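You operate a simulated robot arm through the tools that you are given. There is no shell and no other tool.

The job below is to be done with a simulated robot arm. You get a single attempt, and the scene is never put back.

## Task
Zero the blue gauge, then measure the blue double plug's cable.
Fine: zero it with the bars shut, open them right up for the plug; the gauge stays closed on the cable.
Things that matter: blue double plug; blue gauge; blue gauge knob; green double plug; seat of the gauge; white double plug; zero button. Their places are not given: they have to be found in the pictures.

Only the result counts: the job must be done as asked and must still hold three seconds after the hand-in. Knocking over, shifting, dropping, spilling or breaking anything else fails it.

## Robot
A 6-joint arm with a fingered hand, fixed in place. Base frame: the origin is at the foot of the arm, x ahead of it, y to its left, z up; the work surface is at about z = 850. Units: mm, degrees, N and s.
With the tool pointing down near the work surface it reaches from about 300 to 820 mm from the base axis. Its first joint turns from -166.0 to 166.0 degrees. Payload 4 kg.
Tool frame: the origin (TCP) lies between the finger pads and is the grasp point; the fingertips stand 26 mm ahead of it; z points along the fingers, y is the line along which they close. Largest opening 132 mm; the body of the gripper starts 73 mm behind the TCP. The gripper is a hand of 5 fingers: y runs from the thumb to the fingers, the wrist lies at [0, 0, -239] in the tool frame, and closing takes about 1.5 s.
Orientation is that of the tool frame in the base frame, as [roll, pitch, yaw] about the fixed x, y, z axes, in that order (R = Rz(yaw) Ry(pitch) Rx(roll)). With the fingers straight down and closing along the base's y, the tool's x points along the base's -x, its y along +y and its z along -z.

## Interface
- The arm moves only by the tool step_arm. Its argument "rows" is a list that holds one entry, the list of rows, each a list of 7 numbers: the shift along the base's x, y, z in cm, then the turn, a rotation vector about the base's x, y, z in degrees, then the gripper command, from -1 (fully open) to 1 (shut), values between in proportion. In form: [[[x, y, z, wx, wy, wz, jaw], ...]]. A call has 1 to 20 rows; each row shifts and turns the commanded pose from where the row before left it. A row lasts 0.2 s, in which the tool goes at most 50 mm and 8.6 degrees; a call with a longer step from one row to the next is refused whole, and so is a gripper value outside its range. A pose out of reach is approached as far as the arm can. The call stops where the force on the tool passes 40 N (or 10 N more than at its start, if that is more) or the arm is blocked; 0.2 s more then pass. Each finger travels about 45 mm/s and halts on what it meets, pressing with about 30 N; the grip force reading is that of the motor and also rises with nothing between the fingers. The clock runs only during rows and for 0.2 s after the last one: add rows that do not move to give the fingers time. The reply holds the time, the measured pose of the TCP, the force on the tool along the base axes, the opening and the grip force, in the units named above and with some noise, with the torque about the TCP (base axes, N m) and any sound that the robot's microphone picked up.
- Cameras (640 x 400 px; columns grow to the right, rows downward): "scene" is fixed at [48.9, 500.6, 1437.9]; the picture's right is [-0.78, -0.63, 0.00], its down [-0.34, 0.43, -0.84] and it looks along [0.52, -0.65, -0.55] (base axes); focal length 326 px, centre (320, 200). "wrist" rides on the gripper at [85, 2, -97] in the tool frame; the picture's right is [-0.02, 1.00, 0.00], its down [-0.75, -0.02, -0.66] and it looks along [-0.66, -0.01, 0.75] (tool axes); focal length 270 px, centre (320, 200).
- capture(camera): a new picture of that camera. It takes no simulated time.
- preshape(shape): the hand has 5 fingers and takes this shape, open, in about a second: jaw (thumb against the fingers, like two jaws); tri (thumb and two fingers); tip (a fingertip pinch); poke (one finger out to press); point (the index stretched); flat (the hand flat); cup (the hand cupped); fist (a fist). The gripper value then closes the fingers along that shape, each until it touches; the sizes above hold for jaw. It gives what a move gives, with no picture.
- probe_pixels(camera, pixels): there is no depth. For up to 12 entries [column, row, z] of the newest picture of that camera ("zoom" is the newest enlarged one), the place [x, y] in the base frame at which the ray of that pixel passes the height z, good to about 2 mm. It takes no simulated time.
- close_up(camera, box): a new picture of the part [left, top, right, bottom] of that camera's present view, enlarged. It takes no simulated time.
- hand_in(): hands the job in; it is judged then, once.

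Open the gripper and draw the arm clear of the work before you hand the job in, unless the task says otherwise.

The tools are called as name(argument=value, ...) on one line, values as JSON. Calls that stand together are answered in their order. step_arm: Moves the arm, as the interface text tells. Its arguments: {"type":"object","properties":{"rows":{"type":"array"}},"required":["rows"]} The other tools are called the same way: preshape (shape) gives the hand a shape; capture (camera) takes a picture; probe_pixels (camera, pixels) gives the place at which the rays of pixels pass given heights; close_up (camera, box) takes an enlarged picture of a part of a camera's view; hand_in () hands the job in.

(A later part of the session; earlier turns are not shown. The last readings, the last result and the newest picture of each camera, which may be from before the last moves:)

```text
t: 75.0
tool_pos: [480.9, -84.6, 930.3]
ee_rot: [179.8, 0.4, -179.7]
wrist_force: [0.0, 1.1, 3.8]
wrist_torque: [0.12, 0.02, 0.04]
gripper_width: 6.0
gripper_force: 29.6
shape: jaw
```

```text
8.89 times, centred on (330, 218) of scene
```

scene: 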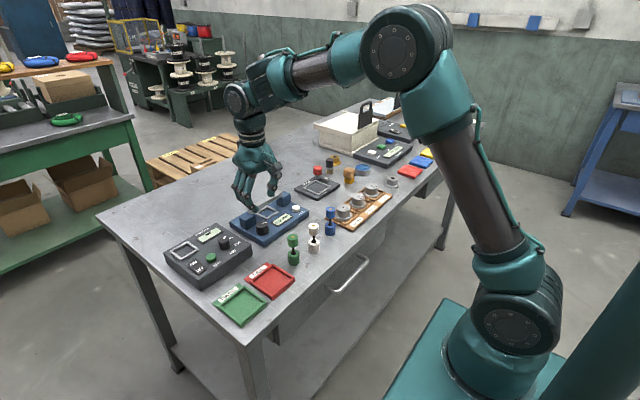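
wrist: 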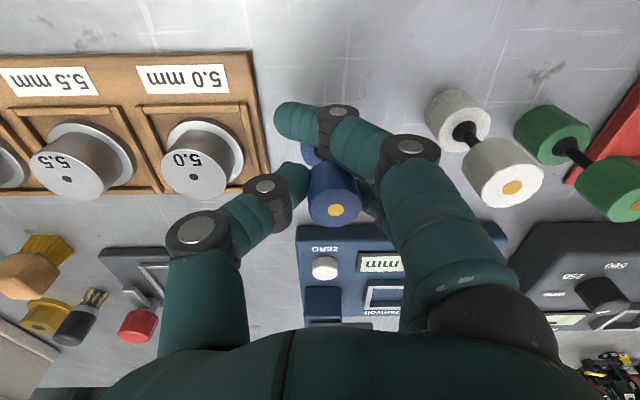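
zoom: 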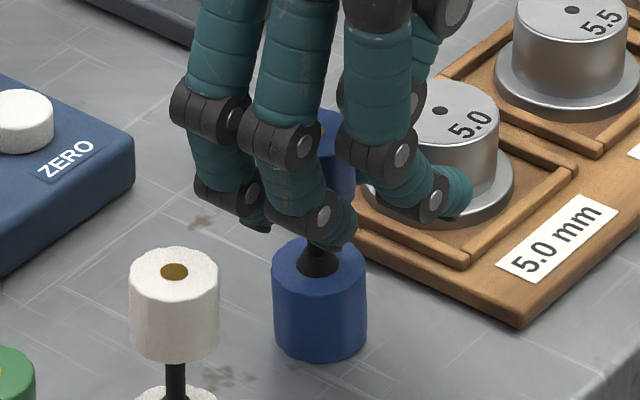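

The fingertips sit too low, pressing at the lower rim, and the plug leans about 7° toward +y. I open slowly so it settles back upright, then regrip higher.

step_arm(rows=[[[0, 0, 0, 0, 0, 0, 0.9], [0, 0, 0, 0, 0, 0, 0.86], [0, 0, 0, 0, 0, 0, 0.82], [0, 0, 0, 0, 0, 0, 0.78], [0, 0, 0, 0, 0, 0, 0.74], [0, 0, 0, 0, 0, 0, 0.7], [0, 0, 0, 0, 0, 0, 0.65], [0, 0, 0, 0, 0, 0, 0.6], [0, 0, 0, 0, 0, 0, 0.5], [0, 0, 0, 0, 0, 0, 0.4], [0, 0, 0, 0, 0, 0, 0.3], [0, 0, 0, 0, 0, 0, 0.2], [0, 0, 0, 0, 0, 0, 0.2]]])

capture(camera="wrist")

close_up(camera="scene", box=[300, 180, 364, 245])

```text
t: 77.8
tool_pos: [479.0, -86.5, 928.8]
ee_rot: [179.8, 0.4, -179.8]
wrist_force: [-0.1, 1.1, -0.8]
wrist_torque: [0.0, 0.02, 0.01]
gripper_width: 51.9
gripper_force: 0.0
shape: jaw
```

```text
taken
```

wrist: 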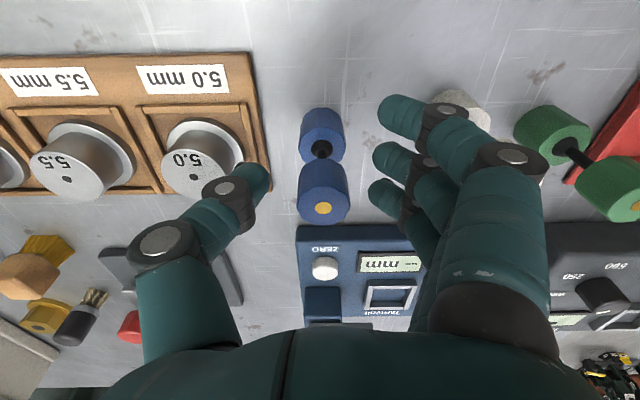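

```text
6.15 times, centred on (332, 212) of scene
```

zoom: 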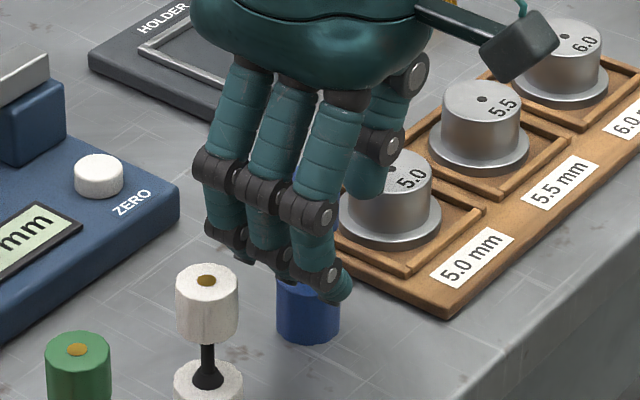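

The plug is upright again at (322,185). I raise 12 mm so the tips press mid-cylinder, nudge −y 1.5 mm, and close gradually.

step_arm(rows=[[[0, -0.15, 1.2, 0, 0, 0, 0.2], [0, 0, 0, 0, 0, 0, 0.3], [0, 0, 0, 0, 0, 0, 0.45], [0, 0, 0, 0, 0, 0, 0.6], [0, 0, 0, 0, 0, 0, 0.66], [0, 0, 0, 0, 0, 0, 0.72], [0, 0, 0, 0, 0, 0, 0.78], [0, 0, 0, 0, 0, 0, 0.78]]])

close_up(camera="wrist", box=[260, 90, 420, 240])

close_up(camera="scene", box=[310, 195, 350, 240])

```text
t: 79.6
tool_pos: [480.5, -87.2, 942.2]
ee_rot: [179.7, 0.4, -179.7]
wrist_force: [-0.1, 0.0, 2.1]
wrist_torque: [0.03, 0.01, -0.01]
gripper_width: 7.4
gripper_force: 20.3
shape: jaw
```

```text
2.67 times, centred on (340, 165) of wrist
```

zoom: 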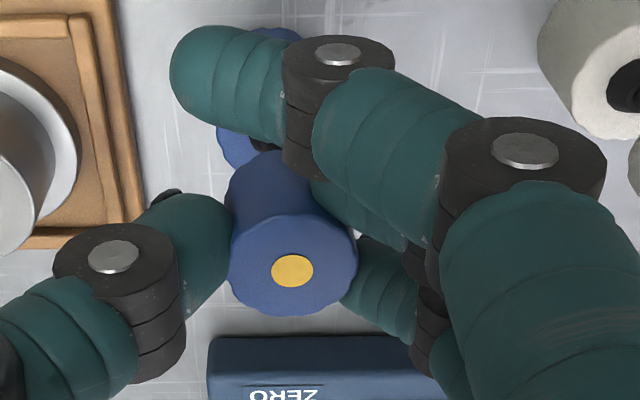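

```text
8.89 times, centred on (330, 218) of scene
```

zoom: 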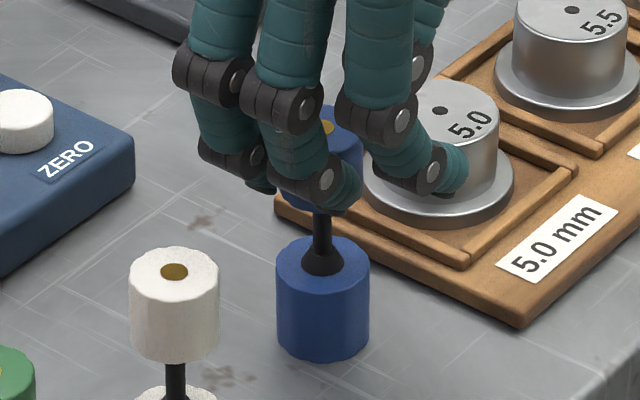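

Now the plug stays nearly upright and grip force is rising. I firm up the grip to 0.85 and lift 20 mm to test.

step_arm(rows=[[[0, 0, 0, 0, 0, 0, 0.83], [0, 0, 0, 0, 0, 0, 0.85], [0, 0, 0, 0, 0, 0, 0.85], [0, 0, 0.5, 0, 0, 0, 0.85], [0, 0, 0.5, 0, 0, 0, 0.85], [0, 0, 1, 0, 0, 0, 0.85], [0, 0, 0, 0, 0, 0, 0.85]]])

close_up(camera="wrist", box=[260, 90, 420, 240])

close_up(camera="scene", box=[310, 195, 350, 240])

```text
t: 81.2
tool_pos: [480.7, -86.8, 962.2]
ee_rot: [179.8, 0.4, -179.9]
wrist_force: [0.1, 0.1, -0.9]
wrist_torque: [-0.01, 0.02, 0.01]
gripper_width: 4.6
gripper_force: 30.4
shape: jaw
```

```text
2.67 times, centred on (340, 165) of wrist
```

zoom: 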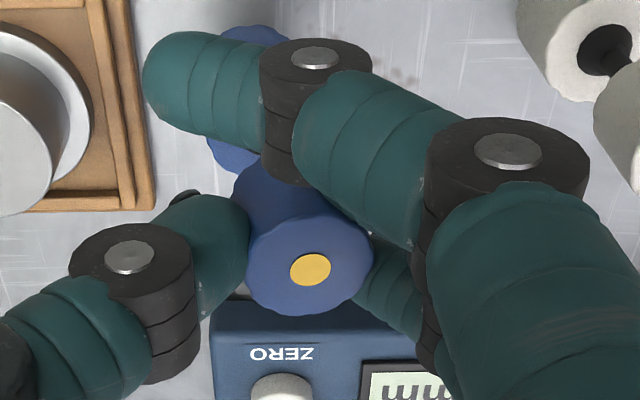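

```text
8.89 times, centred on (330, 218) of scene
```

zoom: 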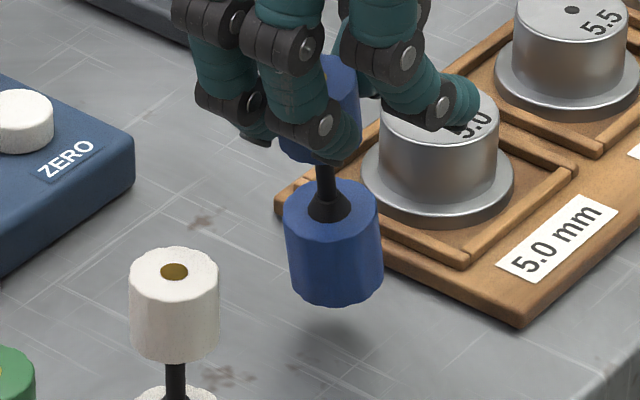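

The plug is held, with its top leaning about 8° to +y. I lift clear and tilt the hand +8° about x to bring the plug vertical, then check.

step_arm(rows=[[[0, 0, 1, 0, 0, 0, 0.85], [0, 0, 2, 0, 0, 0, 0.85], [0, 0, 2, 2, 0, 0, 0.85], [0, 0, 2, 2, 0, 0, 0.85], [0, 0, 1.5, 2, 0, 0, 0.85], [0, 0, 0, 2, 0, 0, 0.85], [0, 0, 0, 0, 0, 0, 0.85]]])

capture(camera="wrist")

close_up(camera="scene", box=[300, 150, 364, 214])

```text
t: 82.8
tool_pos: [479.3, -87.3, 1046.5]
ee_rot: [171.8, 0.4, -179.8]
wrist_force: [-0.2, 0.2, -1.2]
wrist_torque: [-0.02, -0.01, -0.01]
gripper_width: 4.5
gripper_force: 30.3
shape: jaw
```

```text
taken
```

wrist: 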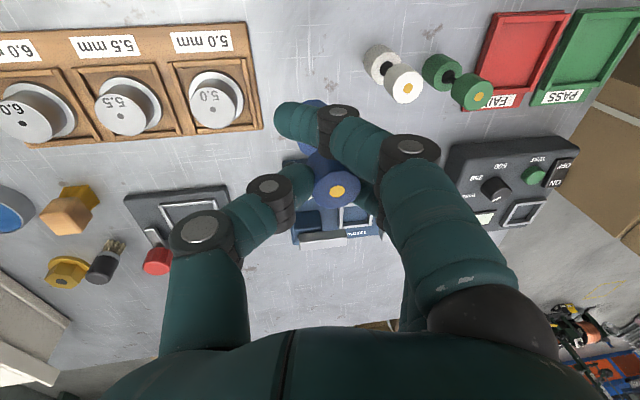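

```text
6.25 times, centred on (332, 182) of scene
```

zoom: 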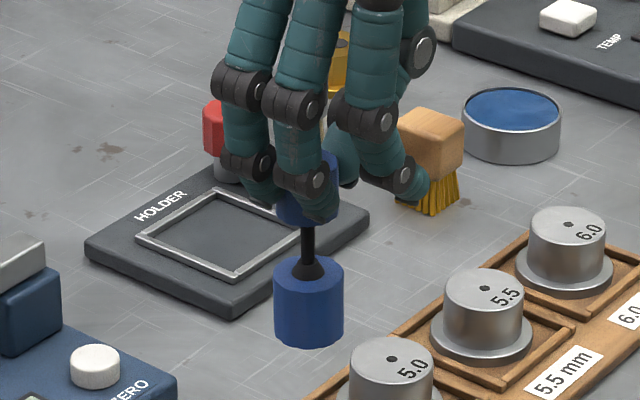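

The plug now hangs vertical in the scene view. I probe its base centre with the scene zoom and top with the wrist view to locate it relative to the hand.

probe_pixels(camera="zoom", pixels=[[308, 332, 956], [275, 325, 956], [342, 325, 956], [308, 270, 979], [308, 225, 1006]])

probe_pixels(camera="wrist", pixels=[[337, 192, 1036], [317, 187, 1036], [359, 187, 1036], [312, 100, 956]])

close_up(camera="wrist", box=[280, 85, 400, 215])

```text
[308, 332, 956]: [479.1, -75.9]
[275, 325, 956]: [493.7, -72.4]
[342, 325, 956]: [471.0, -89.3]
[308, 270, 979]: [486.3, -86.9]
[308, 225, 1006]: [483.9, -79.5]
```

```text
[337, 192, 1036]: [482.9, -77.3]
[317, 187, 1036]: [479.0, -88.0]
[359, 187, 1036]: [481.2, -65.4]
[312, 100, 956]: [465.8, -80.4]
```

```text
3.08 times, centred on (340, 150) of wrist
```

zoom: 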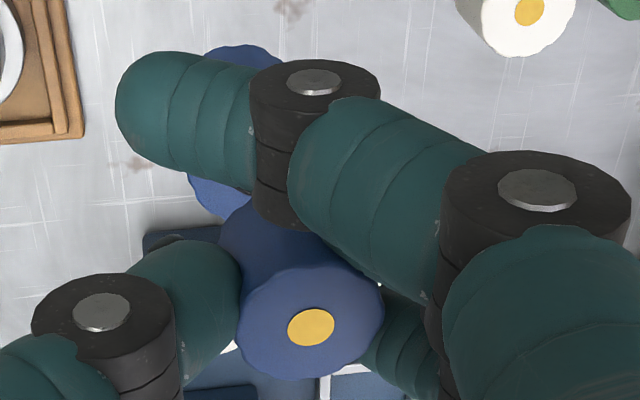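

The plug axis is at about TCP + (2.7, 9) mm with its bottom 91 mm below the TCP. I carry it over the seat near (661,−14) at the current height.

step_arm(rows=[[[1, 0.4, 0, 0, 0, 0, 0.85], [2, 0.7, 0, 0, 0, 0, 0.85], [2, 0.7, 0, 0, 0, 0, 0.85], [2, 0.7, 0, 0, 0, 0, 0.85], [2, 0.7, 0, 0, 0, 0, 0.85], [2, 0.7, 0, 0, 0, 0, 0.85], [2, 0.7, 0, 0, 0, 0, 0.85], [2, 0.7, 0, 0, 0, 0, 0.85], [2, 0.7, 0, 0, 0, 0, 0.85], [0.9, 0.43, 0, 0, 0, 0, 0.85], [0, 0, 0, 0, 0, 0, 0.85], [0, 0, 0, 0, 0, 0, 0.85]]])

capture(camera="wrist")

close_up(camera="scene", box=[235, 160, 315, 230])

```text
t: 85.4
tool_pos: [657.5, -22.1, 1049.2]
ee_rot: [171.8, 0.5, -179.9]
wrist_force: [0.0, -0.6, -2.1]
wrist_torque: [0.0, 0.0, 0.03]
gripper_width: 4.7
gripper_force: 29.8
shape: jaw
```

```text
taken
```

wrist: 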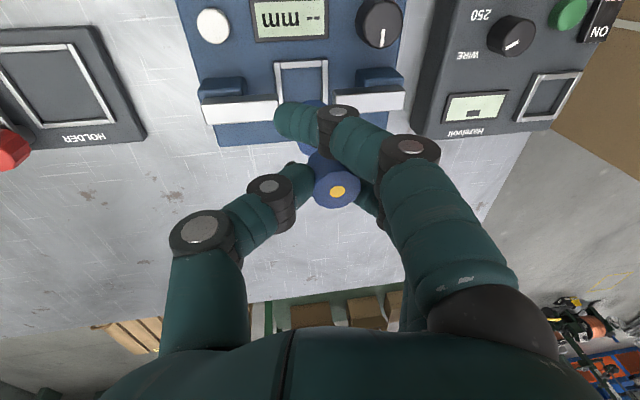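

```text
5.71 times, centred on (275, 195) of scene
```

zoom: 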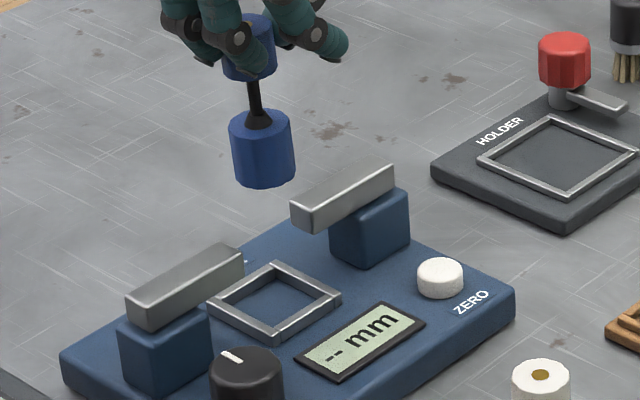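

The plug hangs over the gauge, upright given the perspective. I probe its base edges and the seat corners in this zoom to align them.

probe_pixels(camera="zoom", pixels=[[235, 170, 958], [297, 168, 958], [265, 176, 958], [231, 122, 980], [290, 120, 980], [252, 45, 1030], [210, 305, 877], [277, 265, 877], [340, 298, 877], [272, 340, 877], [251, 130, 980]])

close_up(camera="wrist", box=[190, 0, 430, 215])

```text
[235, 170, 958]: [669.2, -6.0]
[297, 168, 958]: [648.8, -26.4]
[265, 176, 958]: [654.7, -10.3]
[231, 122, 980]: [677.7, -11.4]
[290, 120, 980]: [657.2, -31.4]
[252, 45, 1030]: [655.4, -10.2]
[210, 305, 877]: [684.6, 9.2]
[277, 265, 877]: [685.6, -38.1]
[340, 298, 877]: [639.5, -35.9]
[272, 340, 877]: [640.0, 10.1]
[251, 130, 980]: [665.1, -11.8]
```

```text
1.86 times, centred on (310, 108) of wrist
```

zoom: 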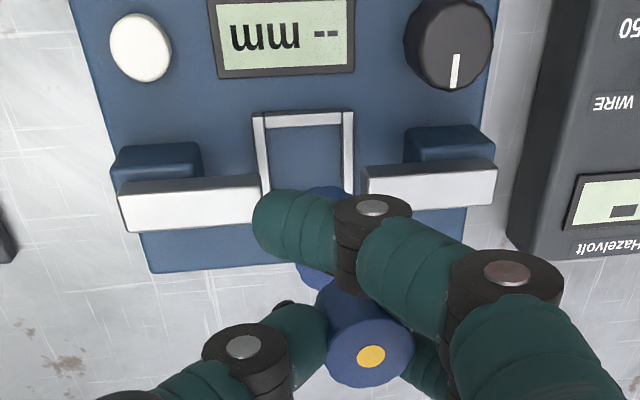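

The seat centre computes to about (662.4,−13.7); the plug is near (660,−13.5). I shift +2 mm in x and lower 30 mm, keeping the plug just above bar height.

step_arm(rows=[[[0.2, 0, -1, 0, 0, 0, 0.85], [0, 0, -1, 0, 0, 0, 0.85], [0, 0, -1, 0, 0, 0, 0.85], [0, 0, 0, 0, 0, 0, 0.85], [0, 0, 0, 0, 0, 0, 0.85]]])

close_up(camera="scene", box=[247, 175, 303, 215])

close_up(camera="wrist", box=[190, 40, 430, 215])

```text
t: 86.6
tool_pos: [659.3, -22.3, 1017.1]
ee_rot: [171.7, 0.4, -179.9]
wrist_force: [-0.6, 0.2, -1.3]
wrist_torque: [-0.02, 0.03, 0.0]
gripper_width: 4.6
gripper_force: 29.6
shape: jaw
```

```text
10.00 times, centred on (275, 195) of scene
```

zoom: 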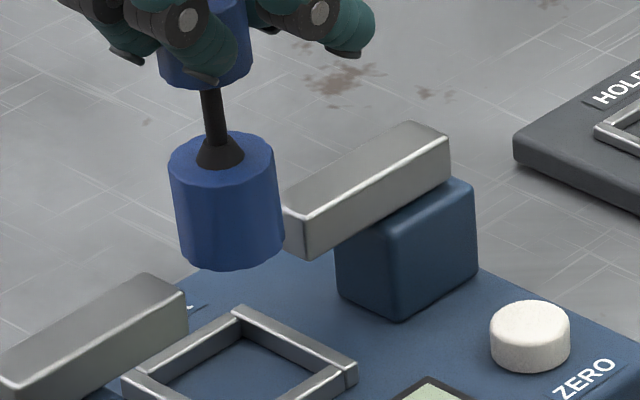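

```text
2.29 times, centred on (310, 128) of wrist
```

zoom: 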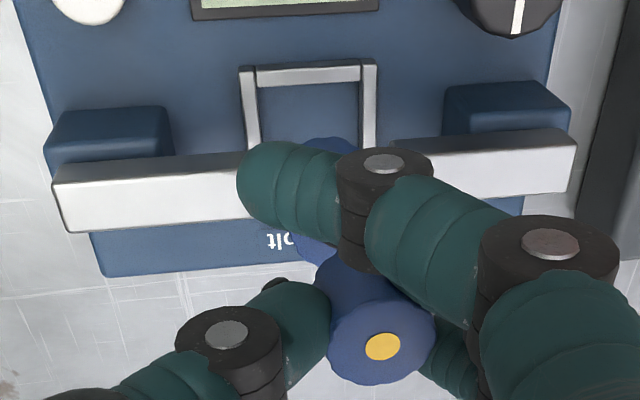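

I probe the base's bottom rim at its estimated height (≈926) to check the lateral alignment with the seat.

close_up(camera="scene", box=[247, 175, 303, 215])

probe_pixels(camera="zoom", pixels=[[180, 250, 926], [284, 243, 926], [232, 249, 926], [232, 270, 926], [221, 150, 948], [169, 160, 948], [275, 152, 948], [207, 85, 981], [158, 60, 985], [250, 55, 985]])

```text
10.00 times, centred on (275, 195) of scene
```

zoom: 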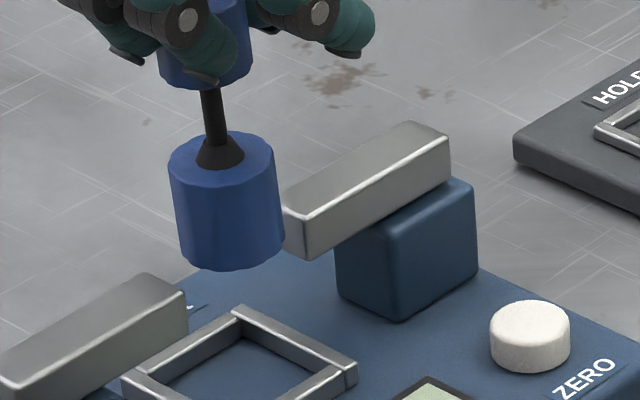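

```text
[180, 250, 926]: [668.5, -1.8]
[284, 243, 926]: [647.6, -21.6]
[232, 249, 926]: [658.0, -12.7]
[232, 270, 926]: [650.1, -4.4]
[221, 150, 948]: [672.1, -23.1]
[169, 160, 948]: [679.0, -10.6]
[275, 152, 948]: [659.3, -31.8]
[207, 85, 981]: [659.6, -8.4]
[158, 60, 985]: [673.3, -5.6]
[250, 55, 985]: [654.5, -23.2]
```

The plug base is about (660,−13) against the seat (662.4,−13.7). I shift +2 mm in x and lower 33 mm between the bars, then recheck.

step_arm(rows=[[[0.2, -0.05, -0.8, 0, 0, 0, 0.85], [0, 0, -0.9, 0, 0, 0, 0.85], [0, 0, -0.8, 0, 0, 0, 0.85], [0, 0, -0.8, 0, 0, 0, 0.85], [0, 0, 0, 0, 0, 0, 0.85], [0, 0, 0, 0, 0, 0, 0.85]]])

close_up(camera="scene", box=[247, 180, 303, 220])

close_up(camera="wrist", box=[190, 40, 430, 215])

```text
t: 88.0
tool_pos: [662.2, -23.0, 984.3]
ee_rot: [171.8, 0.5, -179.7]
wrist_force: [0.3, 0.2, -1.3]
wrist_torque: [-0.05, -0.04, -0.01]
gripper_width: 4.2
gripper_force: 30.4
shape: jaw
```

```text
10.00 times, centred on (275, 200) of scene
```

zoom: 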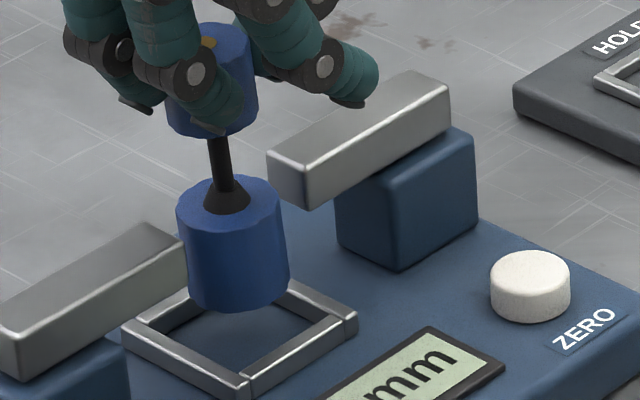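

```text
2.29 times, centred on (310, 128) of wrist
```

zoom: 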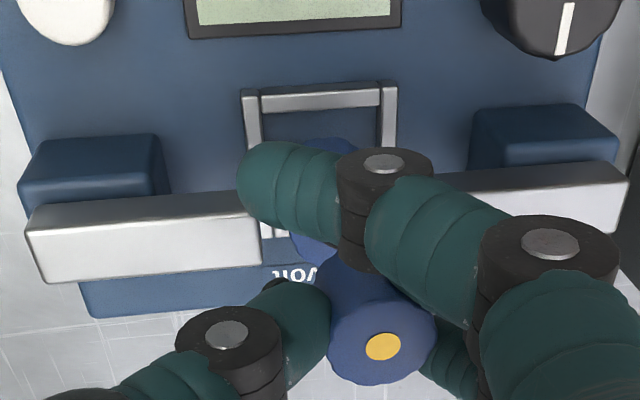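

The base is dead centre over the seat frame in the scene view and between the bars in the wrist view. I lower 12 mm, then small steps until contact.

step_arm(rows=[[[0, 0, -0.6, 0, 0, 0, 0.85], [0, 0, -0.6, 0, 0, 0, 0.85], [0, 0, 0, 0, 0, 0, 0.85]]])

close_up(camera="scene", box=[247, 180, 303, 220])

```text
t: 88.8
tool_pos: [662.6, -23.1, 970.7]
ee_rot: [171.9, 0.4, -179.9]
wrist_force: [-0.2, -0.2, -1.1]
wrist_torque: [0.0, 0.01, 0.02]
gripper_width: 4.2
gripper_force: 29.7
shape: jaw
```

```text
10.00 times, centred on (275, 200) of scene
```

zoom: 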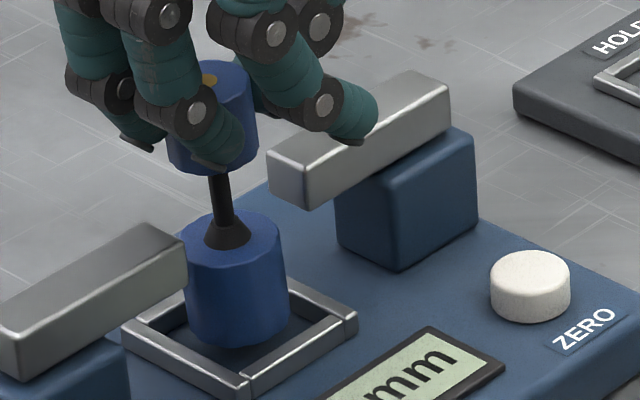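

The base is entering the frame. I lower in 2 mm steps until the force shows contact.

step_arm(rows=[[[0, 0, -0.2, 0, 0, 0, 0.85], [0, 0, -0.2, 0, 0, 0, 0.85], [0, 0, -0.2, 0, 0, 0, 0.85], [0, 0, 0, 0, 0, 0, 0.85]]])

close_up(camera="scene", box=[247, 180, 303, 220])

```text
t: 89.8
tool_pos: [661.2, -21.6, 966.3]
ee_rot: [171.8, 0.4, -179.8]
wrist_force: [-0.7, -0.4, -1.3]
wrist_torque: [0.02, -0.01, 0.01]
gripper_width: 4.7
gripper_force: 29.9
shape: jaw
```

```text
10.00 times, centred on (275, 200) of scene
```

zoom: 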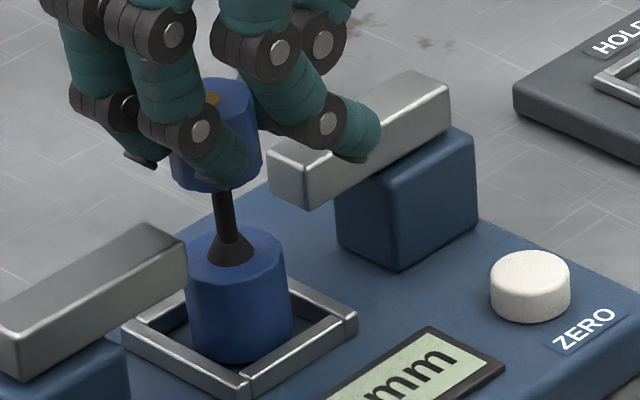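

Still no contact and well centred in the frame. I continue in 1 mm steps.

step_arm(rows=[[[0, 0, -0.1, 0, 0, 0, 0.85], [0, 0, -0.1, 0, 0, 0, 0.85], [0, 0, -0.1, 0, 0, 0, 0.85], [0, 0, 0, 0, 0, 0, 0.85]]])

close_up(camera="scene", box=[247, 180, 303, 220])

```text
t: 90.8
tool_pos: [662.3, -24.7, 964.0]
ee_rot: [171.8, 0.5, -179.8]
wrist_force: [-1.0, 0.0, 3.7]
wrist_torque: [0.04, -0.01, 0.0]
gripper_width: 4.5
gripper_force: 29.4
shape: jaw
```

```text
10.00 times, centred on (275, 200) of scene
```

zoom: 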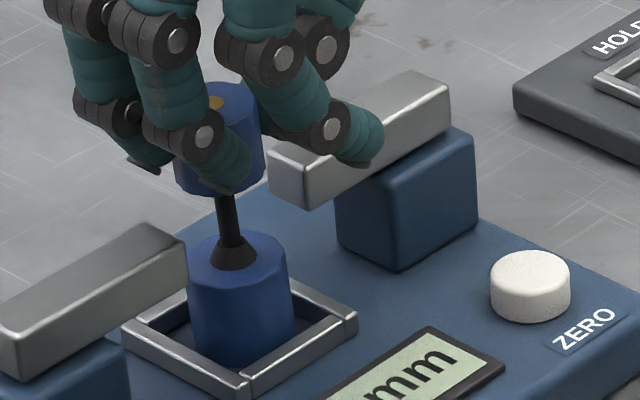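

Vertical force rose to about +5 N: the plug stands on the seat. I open slowly.

step_arm(rows=[[[0, 0, 0, 0, 0, 0, 0.8], [0, 0, 0, 0, 0, 0, 0.76], [0, 0, 0, 0, 0, 0, 0.72], [0, 0, 0, 0, 0, 0, 0.68], [0, 0, 0, 0, 0, 0, 0.64], [0, 0, 0, 0, 0, 0, 0.6], [0, 0, 0, 0, 0, 0, 0.5], [0, 0, 0, 0, 0, 0, 0.4], [0, 0, 0, 0, 0, 0, 0.3], [0, 0, 0, 0, 0, 0, 0.3]]])

close_up(camera="scene", box=[247, 180, 303, 220])

capture(camera="wrist")

```text
t: 93.0
tool_pos: [662.0, -24.1, 963.0]
ee_rot: [171.8, 0.3, -179.8]
wrist_force: [-1.0, 0.6, 0.4]
wrist_torque: [0.01, -0.03, -0.01]
gripper_width: 45.6
gripper_force: 0.0
shape: jaw
```

```text
10.00 times, centred on (275, 200) of scene
```

zoom: 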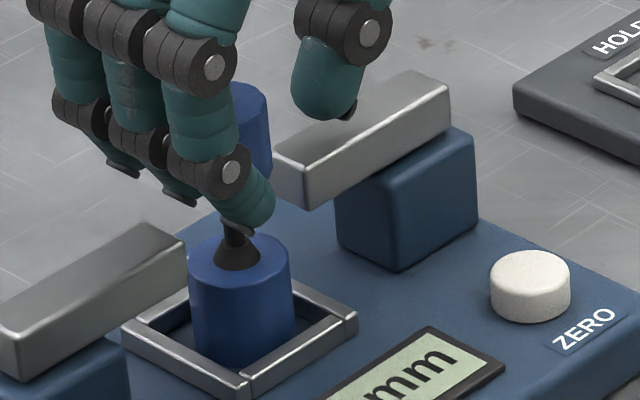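

```text
taken
```

wrist: 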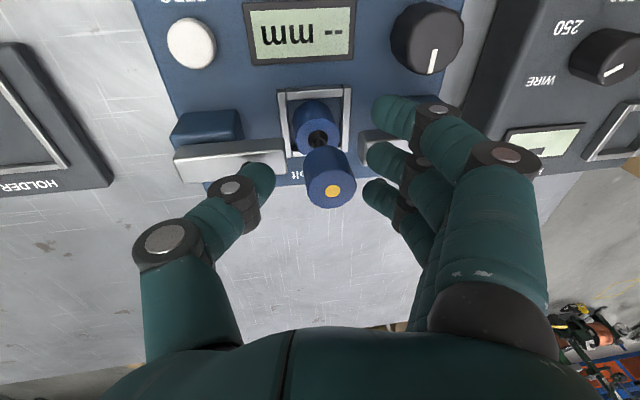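

The plug stands upright in the seat. I open a bit more, lift straight up and level the hand.

step_arm(rows=[[[0, 0, 0, 0, 0, 0, 0.15], [0, 0.2, 0, 0, 0, 0, 0.1], [0, 0, 0.5, 0, 0, 0, 0.1], [0, 0, 1.5, 0, 0, 0, 0.1], [0, 0, 2.5, 0, 0, 0, 0.1], [0, 0, 3, 0, 0, 0, 0.1], [0, 0, 3, -4, 0, 0, 0.1], [0, 0, 0, -4, 0, 0, 0.1], [0, 0, 0, 0, 0, 0, 0.1]]])

close_up(camera="scene", box=[235, 170, 315, 220])

capture(camera="wrist")

```text
t: 95.0
tool_pos: [660.3, -21.2, 1068.4]
ee_rot: [179.7, 0.5, -179.7]
wrist_force: [-0.4, 0.5, 0.2]
wrist_torque: [0.02, 0.0, -0.02]
gripper_width: 58.7
gripper_force: 0.1
shape: jaw
```

```text
8.00 times, centred on (275, 195) of scene
```

zoom: 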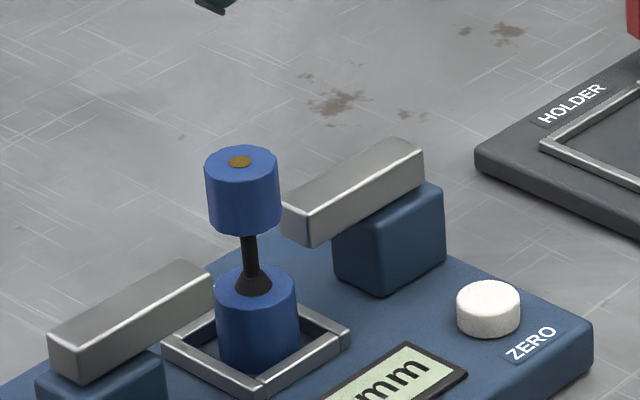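

```text
taken
```

wrist: 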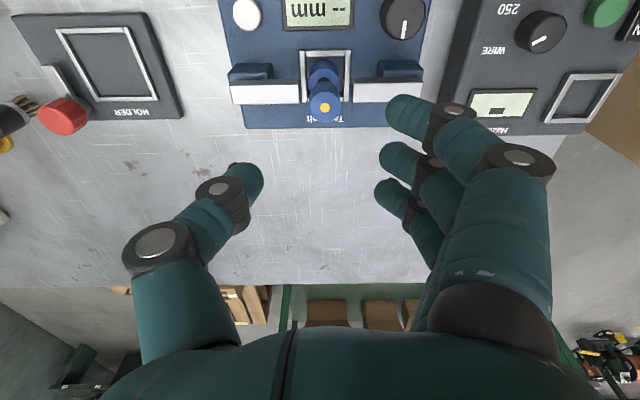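

The plug stands upright between the open bars. The thumb's joint would come near the plug at larger yaw, so I'll turn the knob in short strokes between about +15° and −2°; first I move above the knob.

step_arm(rows=[[[-2, 2, 0, 0, 0, 0, 0.2], [-2, 2, 0, 0, 0, 0, 0.2], [-1.3, 2, 0, 0, 0, 5, 0.2], [0, 1, 0, 0, 0, 5, 0.2], [0, 0, -3, 0, 0, 4, 0.2], [0, 0, -3, 0, 0, 0, 0.2], [0, 0, -1, 0, 0, 0, 0.2], [0, 0, 0, 0, 0, 0, 0.2], [0, 0, 0, 0, 0, 0, 0.2]]])

capture(camera="wrist")

close_up(camera="scene", box=[225, 150, 325, 245])

```text
t: 97.0
tool_pos: [607.8, 49.5, 997.0]
ee_rot: [179.7, 0.4, -165.8]
wrist_force: [0.1, -0.2, 0.3]
wrist_torque: [-0.01, -0.01, 0.01]
gripper_width: 53.7
gripper_force: 0.1
shape: jaw
```

```text
taken
```

wrist: 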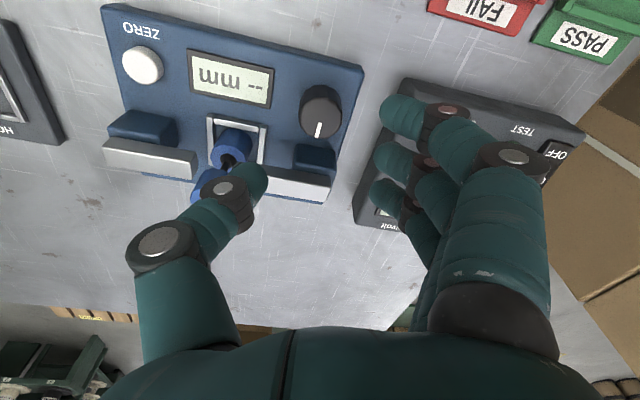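

```text
4.21 times, centred on (275, 198) of scene
```

zoom: 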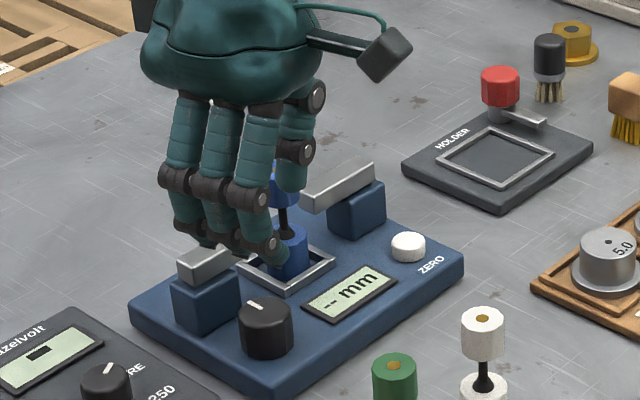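

I narrow the opening to 46 mm and go down in two stages, checking the thumb's distance from the plug on the way.

step_arm(rows=[[[0.1, 0, -1.5, 0, 0, 0, 0.3], [0, 0, -1.5, 0, 0, 0, 0.3], [0, 0, -1.5, 0, 0, 0, 0.3], [0, 0, 0, 0, 0, 0, 0.3]]])

capture(camera="wrist")

close_up(camera="scene", box=[235, 165, 315, 235])

```text
t: 98.0
tool_pos: [610.5, 48.4, 952.9]
ee_rot: [179.8, 0.4, -165.9]
wrist_force: [0.6, -0.7, 0.7]
wrist_torque: [-0.01, -0.02, 0.03]
gripper_width: 46.9
gripper_force: 0.1
shape: jaw
```

```text
taken
```

wrist: 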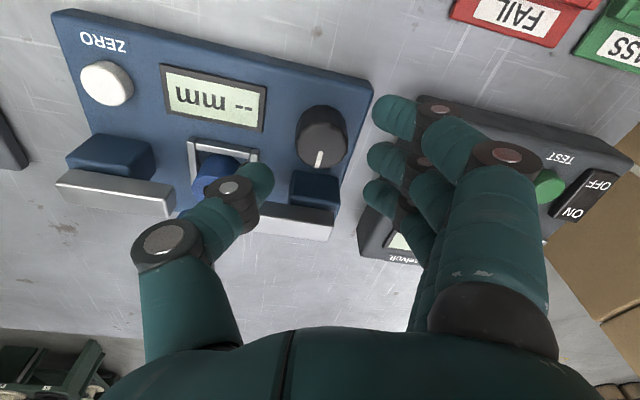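

```text
5.71 times, centred on (275, 200) of scene
```

zoom: 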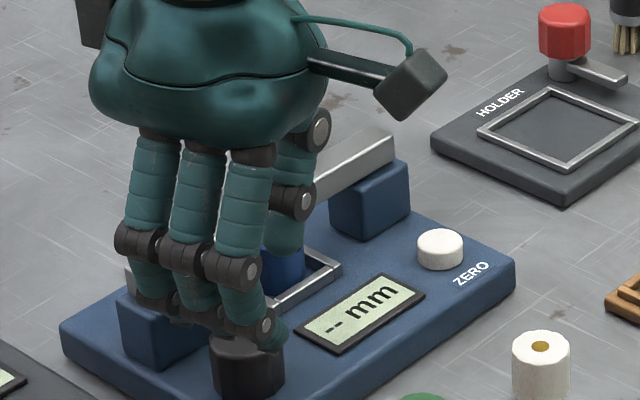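

By calculation the thumb passes the plug with about 8–10 mm clearance at this yaw. I descend the remaining 44 mm gently.

step_arm(rows=[[[-0.1, 0.05, -1.2, 0, 0, 0, 0.3], [0, 0, -1.2, 0, 0, 0, 0.3], [0, 0, -1.2, 0, 0, 0, 0.3], [0, 0, -0.8, 0, 0, 0, 0.3], [0, 0, 0, 0, 0, 0, 0.3]]])

capture(camera="wrist")

close_up(camera="scene", box=[235, 165, 315, 235])

```text
t: 99.2
tool_pos: [608.5, 48.3, 909.3]
ee_rot: [179.8, 0.4, -165.8]
wrist_force: [-0.2, 0.3, -0.7]
wrist_torque: [-0.02, 0.03, 0.0]
gripper_width: 46.9
gripper_force: 0.0
shape: jaw
```

```text
taken
```

wrist: 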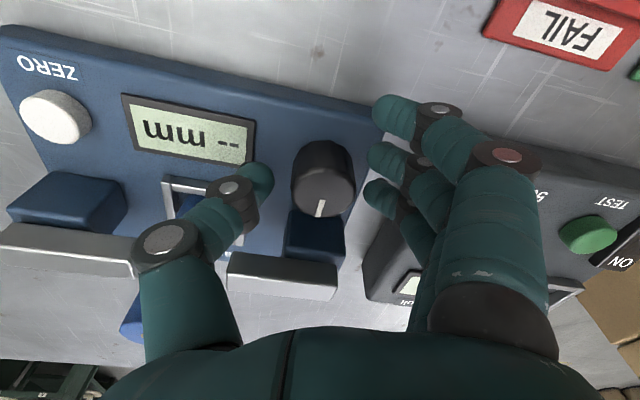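

```text
5.71 times, centred on (275, 200) of scene
```

zoom: 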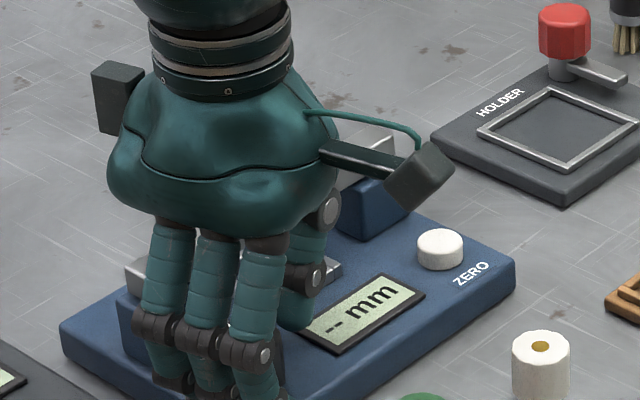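

No contact; the plug's top shows beside the thumb at (130,320). I grip and turn 16° clockwise.

step_arm(rows=[[[0, 0.05, 0, 0, 0, 0, 0.45], [0, 0, 0, 0, 0, 0, 0.6], [0, 0, 0, 0, 0, 0, 0.7], [0, 0, 0, 0, 0, 0, 0.7], [0, 0, 0, 0, 0, -5, 0.7], [0, 0, 0, 0, 0, -5, 0.7], [0, 0, 0, 0, 0, -6, 0.7], [0, 0, 0, 0, 0, 0, 0.7]]])

capture(camera="wrist")

```text
t: 101.0
tool_pos: [608.9, 48.4, 910.0]
ee_rot: [179.7, 0.2, 178.1]
wrist_force: [-8.6, -12.1, -4.0]
wrist_torque: [-0.09, 0.11, -0.03]
gripper_width: 13.2
gripper_force: 29.9
shape: jaw
```

```text
taken
```

wrist: 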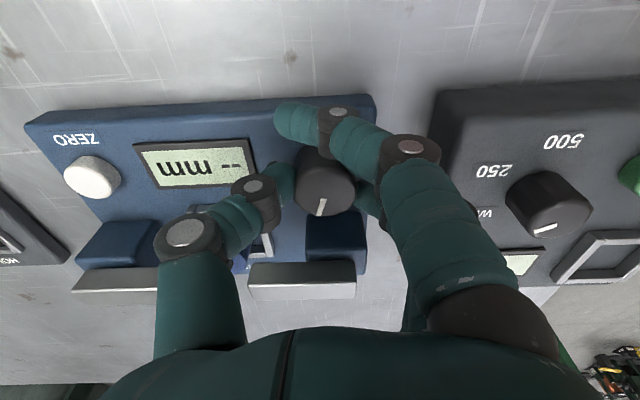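

The knob followed. I run the next stroke: release, back +17°, regrip, −17°.

step_arm(rows=[[[0, 0, 0, 0, 0, 0, 0.45], [0, 0, 0, 0, 0, 0, 0.3], [0, 0, 0, 0, 0, 0, 0.3], [0, 0, 0, 0, 0, 6, 0.3], [0, 0, 0, 0, 0, 6, 0.3], [0, 0, 0, 0, 0, 6, 0.3], [0, 0, 0, 0, 0, 0, 0.45], [0, 0, 0, 0, 0, 0, 0.6], [0, 0, 0, 0, 0, 0, 0.7], [0, 0, 0, 0, 0, 0, 0.7], [0, 0, 0, 0, 0, -6, 0.7], [0, 0, 0, 0, 0, -6, 0.7], [0, 0, 0, 0, 0, -6, 0.7], [0, 0, 0, 0, 0, 0, 0.7]]])

capture(camera="wrist")

close_up(camera="scene", box=[235, 165, 315, 235])

```text
t: 104.0
tool_pos: [610.0, 49.9, 908.3]
ee_rot: [179.8, 0.3, 178.0]
wrist_force: [-8.5, -8.7, 4.3]
wrist_torque: [-0.1, 0.09, 0.06]
gripper_width: 13.9
gripper_force: 29.2
shape: jaw
```

```text
taken
```

wrist: 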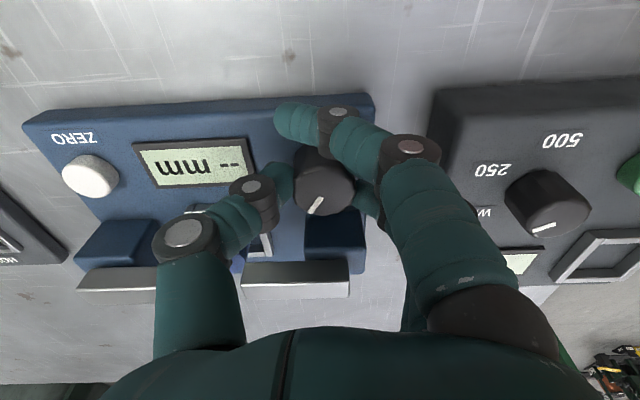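

```text
5.71 times, centred on (275, 200) of scene
```

zoom: 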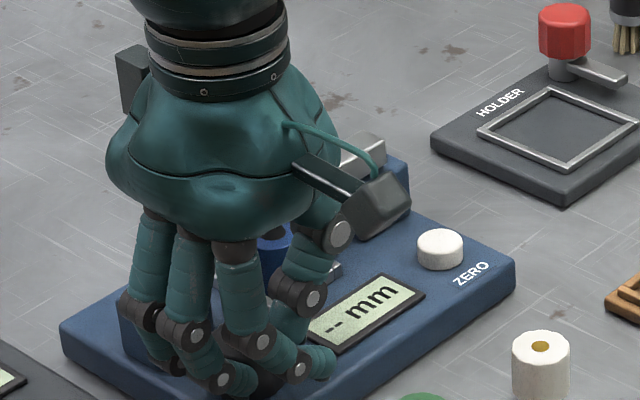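

Knob is at about 34° and the bars are moving in. Next stroke.

step_arm(rows=[[[0, 0, 0, 0, 0, 0, 0.45], [0, 0, 0, 0, 0, 0, 0.3], [0, 0, 0, 0, 0, 0, 0.3], [0, 0, 0, 0, 0, 6, 0.3], [0, 0, 0, 0, 0, 6, 0.3], [0, 0, 0, 0, 0, 6, 0.3], [0, 0, 0, 0, 0, 0, 0.45], [0, 0, 0, 0, 0, 0, 0.6], [0, 0, 0, 0, 0, 0, 0.7], [0, 0, 0, 0, 0, 0, 0.7], [0, 0, 0, 0, 0, -6, 0.7], [0, 0, 0, 0, 0, -6, 0.7], [0, 0, 0, 0, 0, -6, 0.7], [0, 0, 0, 0, 0, 0, 0.7]]])

capture(camera="wrist")

close_up(camera="scene", box=[235, 165, 315, 235])

```text
t: 107.0
tool_pos: [609.9, 49.0, 909.6]
ee_rot: [179.8, 0.3, 178.1]
wrist_force: [-7.7, -8.4, -1.6]
wrist_torque: [-0.05, 0.07, 0.03]
gripper_width: 13.3
gripper_force: 30.4
shape: jaw
```

```text
taken
```

wrist: 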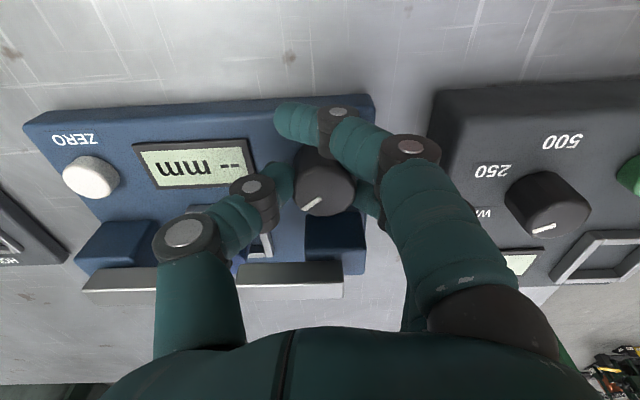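

```text
5.71 times, centred on (275, 200) of scene
```

zoom: 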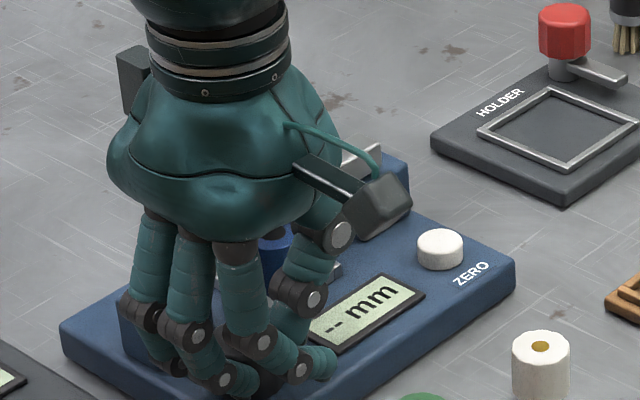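

The stroke turned the knob to about 52° and nothing else moved. I do another identical stroke.

step_arm(rows=[[[0, 0, 0, 0, 0, 0, 0.45], [0, 0, 0, 0, 0, 0, 0.3], [0, 0, 0, 0, 0, 0, 0.3], [0, 0, 0, 0, 0, 6, 0.3], [0, 0, 0, 0, 0, 6, 0.3], [0, 0, 0, 0, 0, 6, 0.3], [0, 0, 0, 0, 0, 0, 0.45], [0, 0, 0, 0, 0, 0, 0.6], [0, 0, 0, 0, 0, 0, 0.7], [0, 0, 0, 0, 0, 0, 0.7], [0, 0, 0, 0, 0, -6, 0.7], [0, 0, 0, 0, 0, -6, 0.7], [0, 0, 0, 0, 0, -6, 0.7], [0, 0, 0, 0, 0, 0, 0.7]]])

capture(camera="wrist")

close_up(camera="scene", box=[235, 165, 315, 235])

```text
t: 110.0
tool_pos: [609.6, 48.4, 909.9]
ee_rot: [179.8, 0.4, 178.1]
wrist_force: [-6.1, -7.2, 1.8]
wrist_torque: [-0.04, 0.04, -0.03]
gripper_width: 13.4
gripper_force: 29.7
shape: jaw
```

```text
taken
```

wrist: 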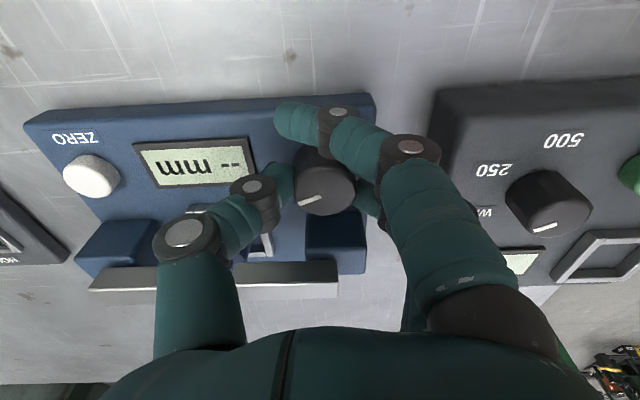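

```text
5.71 times, centred on (275, 200) of scene
```

zoom: 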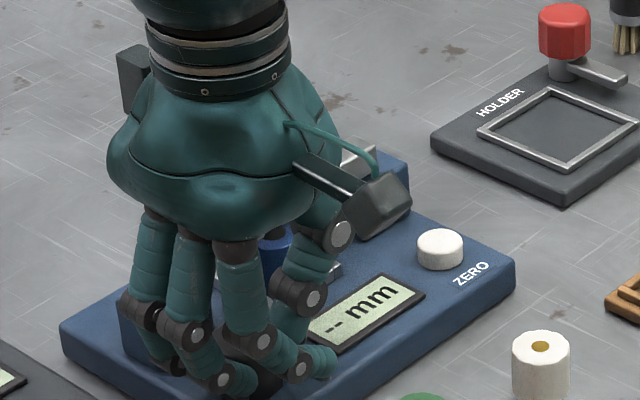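

The knob is near 70°. I do the next stroke in the same way, watching torque and display.

step_arm(rows=[[[0, 0, 0, 0, 0, 0, 0.45], [0, 0, 0, 0, 0, 0, 0.3], [0, 0, 0, 0, 0, 0, 0.3], [0, 0, 0, 0, 0, 6, 0.3], [0, 0, 0, 0, 0, 6, 0.3], [0, 0, 0, 0, 0, 6, 0.3], [0, 0, 0, 0, 0, 0, 0.45], [0, 0, 0, 0, 0, 0, 0.6], [0, 0, 0, 0, 0, 0, 0.7], [0, 0, 0, 0, 0, 0, 0.7], [0, 0, 0, 0, 0, -5, 0.7], [0, 0, 0, 0, 0, -5, 0.7], [0, 0, 0, 0, 0, -5, 0.7], [0, 0, 0, 0, 0, 0, 0.7]]])

capture(camera="wrist")

close_up(camera="scene", box=[235, 165, 315, 235])

```text
t: 113.0
tool_pos: [609.8, 49.2, 907.9]
ee_rot: [179.8, 0.3, -179.0]
wrist_force: [-8.1, -10.1, -2.4]
wrist_torque: [-0.1, 0.09, 0.02]
gripper_width: 13.8
gripper_force: 29.7
shape: jaw
```

```text
taken
```

wrist: 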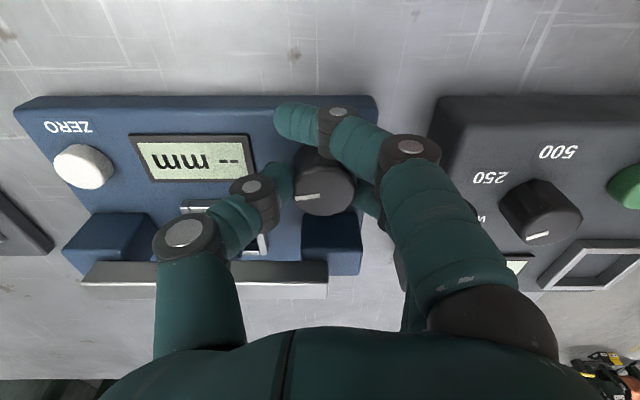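

```text
5.71 times, centred on (275, 200) of scene
```

zoom: 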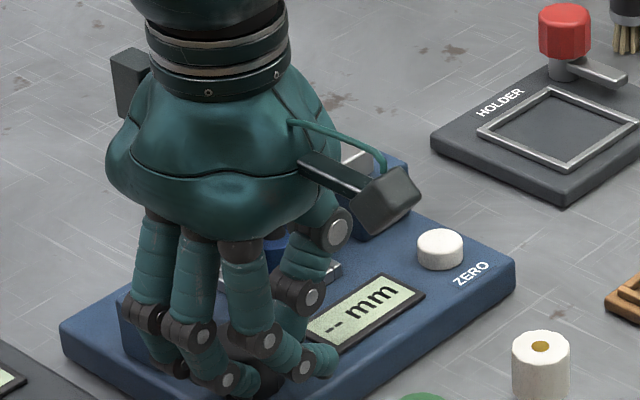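

The knob is near 85° with low torque; the bars should be close to the cable. I do a shorter 12° stroke.

step_arm(rows=[[[0, 0, 0, 0, 0, 0, 0.45], [0, 0, 0, 0, 0, 0, 0.3], [0, 0, 0, 0, 0, 0, 0.3], [0, 0, 0, 0, 0, 6, 0.3], [0, 0, 0, 0, 0, 6, 0.3], [0, 0, 0, 0, 0, 3, 0.3], [0, 0, 0, 0, 0, 0, 0.45], [0, 0, 0, 0, 0, 0, 0.6], [0, 0, 0, 0, 0, 0, 0.7], [0, 0, 0, 0, 0, 0, 0.7], [0, 0, 0, 0, 0, -4, 0.7], [0, 0, 0, 0, 0, -3, 0.7], [0, 0, 0, 0, 0, 0, 0.7]]])

capture(camera="wrist")

step_arm(rows=[[[0, 0, 0, 0, 0, -3, 0.7], [0, 0, 0, 0, 0, -2, 0.7], [0, 0, 0, 0, 0, 0, 0.7]]])

capture(camera="wrist")

```text
t: 115.8
tool_pos: [609.7, 48.8, 908.2]
ee_rot: [179.8, 0.4, -170.9]
wrist_force: [-3.2, -10.1, -3.9]
wrist_torque: [-0.09, 0.06, -0.05]
gripper_width: 13.4
gripper_force: 30.0
shape: jaw
```

```text
taken
```

wrist: 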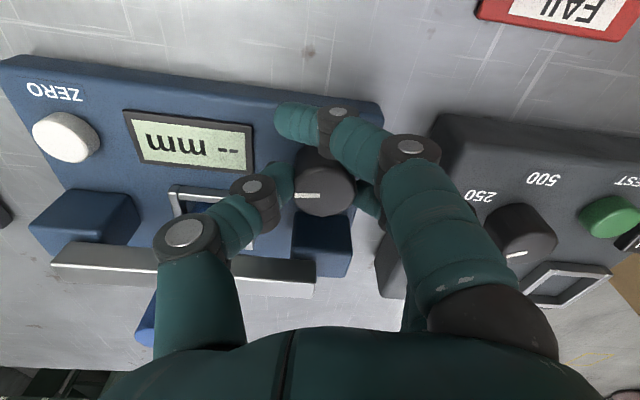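

```text
t: 116.6
tool_pos: [609.0, 48.6, 909.5]
ee_rot: [179.8, 0.3, -175.9]
wrist_force: [-6.7, -11.8, -7.1]
wrist_torque: [-0.12, 0.08, -0.02]
gripper_width: 13.2
gripper_force: 30.0
shape: jaw
```

```text
taken
```

wrist: 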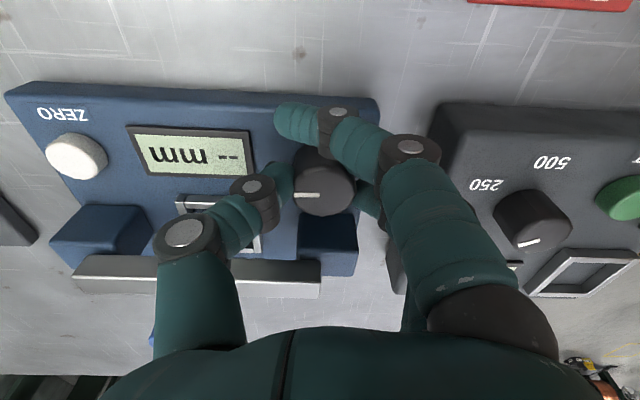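

Still free-turning, display "--". I continue by 4° and look again.

step_arm(rows=[[[0, 0, 0, 0, 0, -3, 0.7], [0, 0, 0, 0, 0, -2, 0.7], [0, 0, 0, 0, 0, 0, 0.7]]])

capture(camera="wrist")

close_up(camera="scene", box=[247, 180, 303, 220])

```text
t: 117.4
tool_pos: [609.8, 49.6, 909.7]
ee_rot: [179.8, 0.3, 179.2]
wrist_force: [-8.1, -12.1, -9.2]
wrist_torque: [-0.11, 0.1, 0.01]
gripper_width: 13.1
gripper_force: 29.8
shape: jaw
```

```text
taken
```

wrist: 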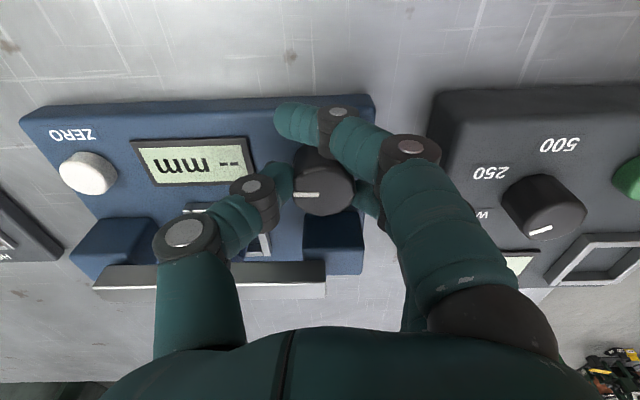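

```text
10.00 times, centred on (275, 200) of scene
```

zoom: 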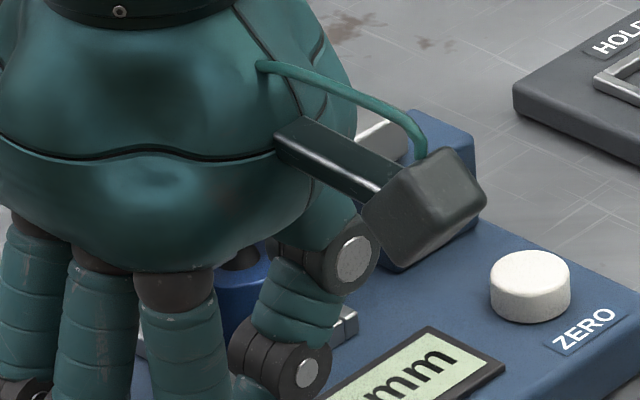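

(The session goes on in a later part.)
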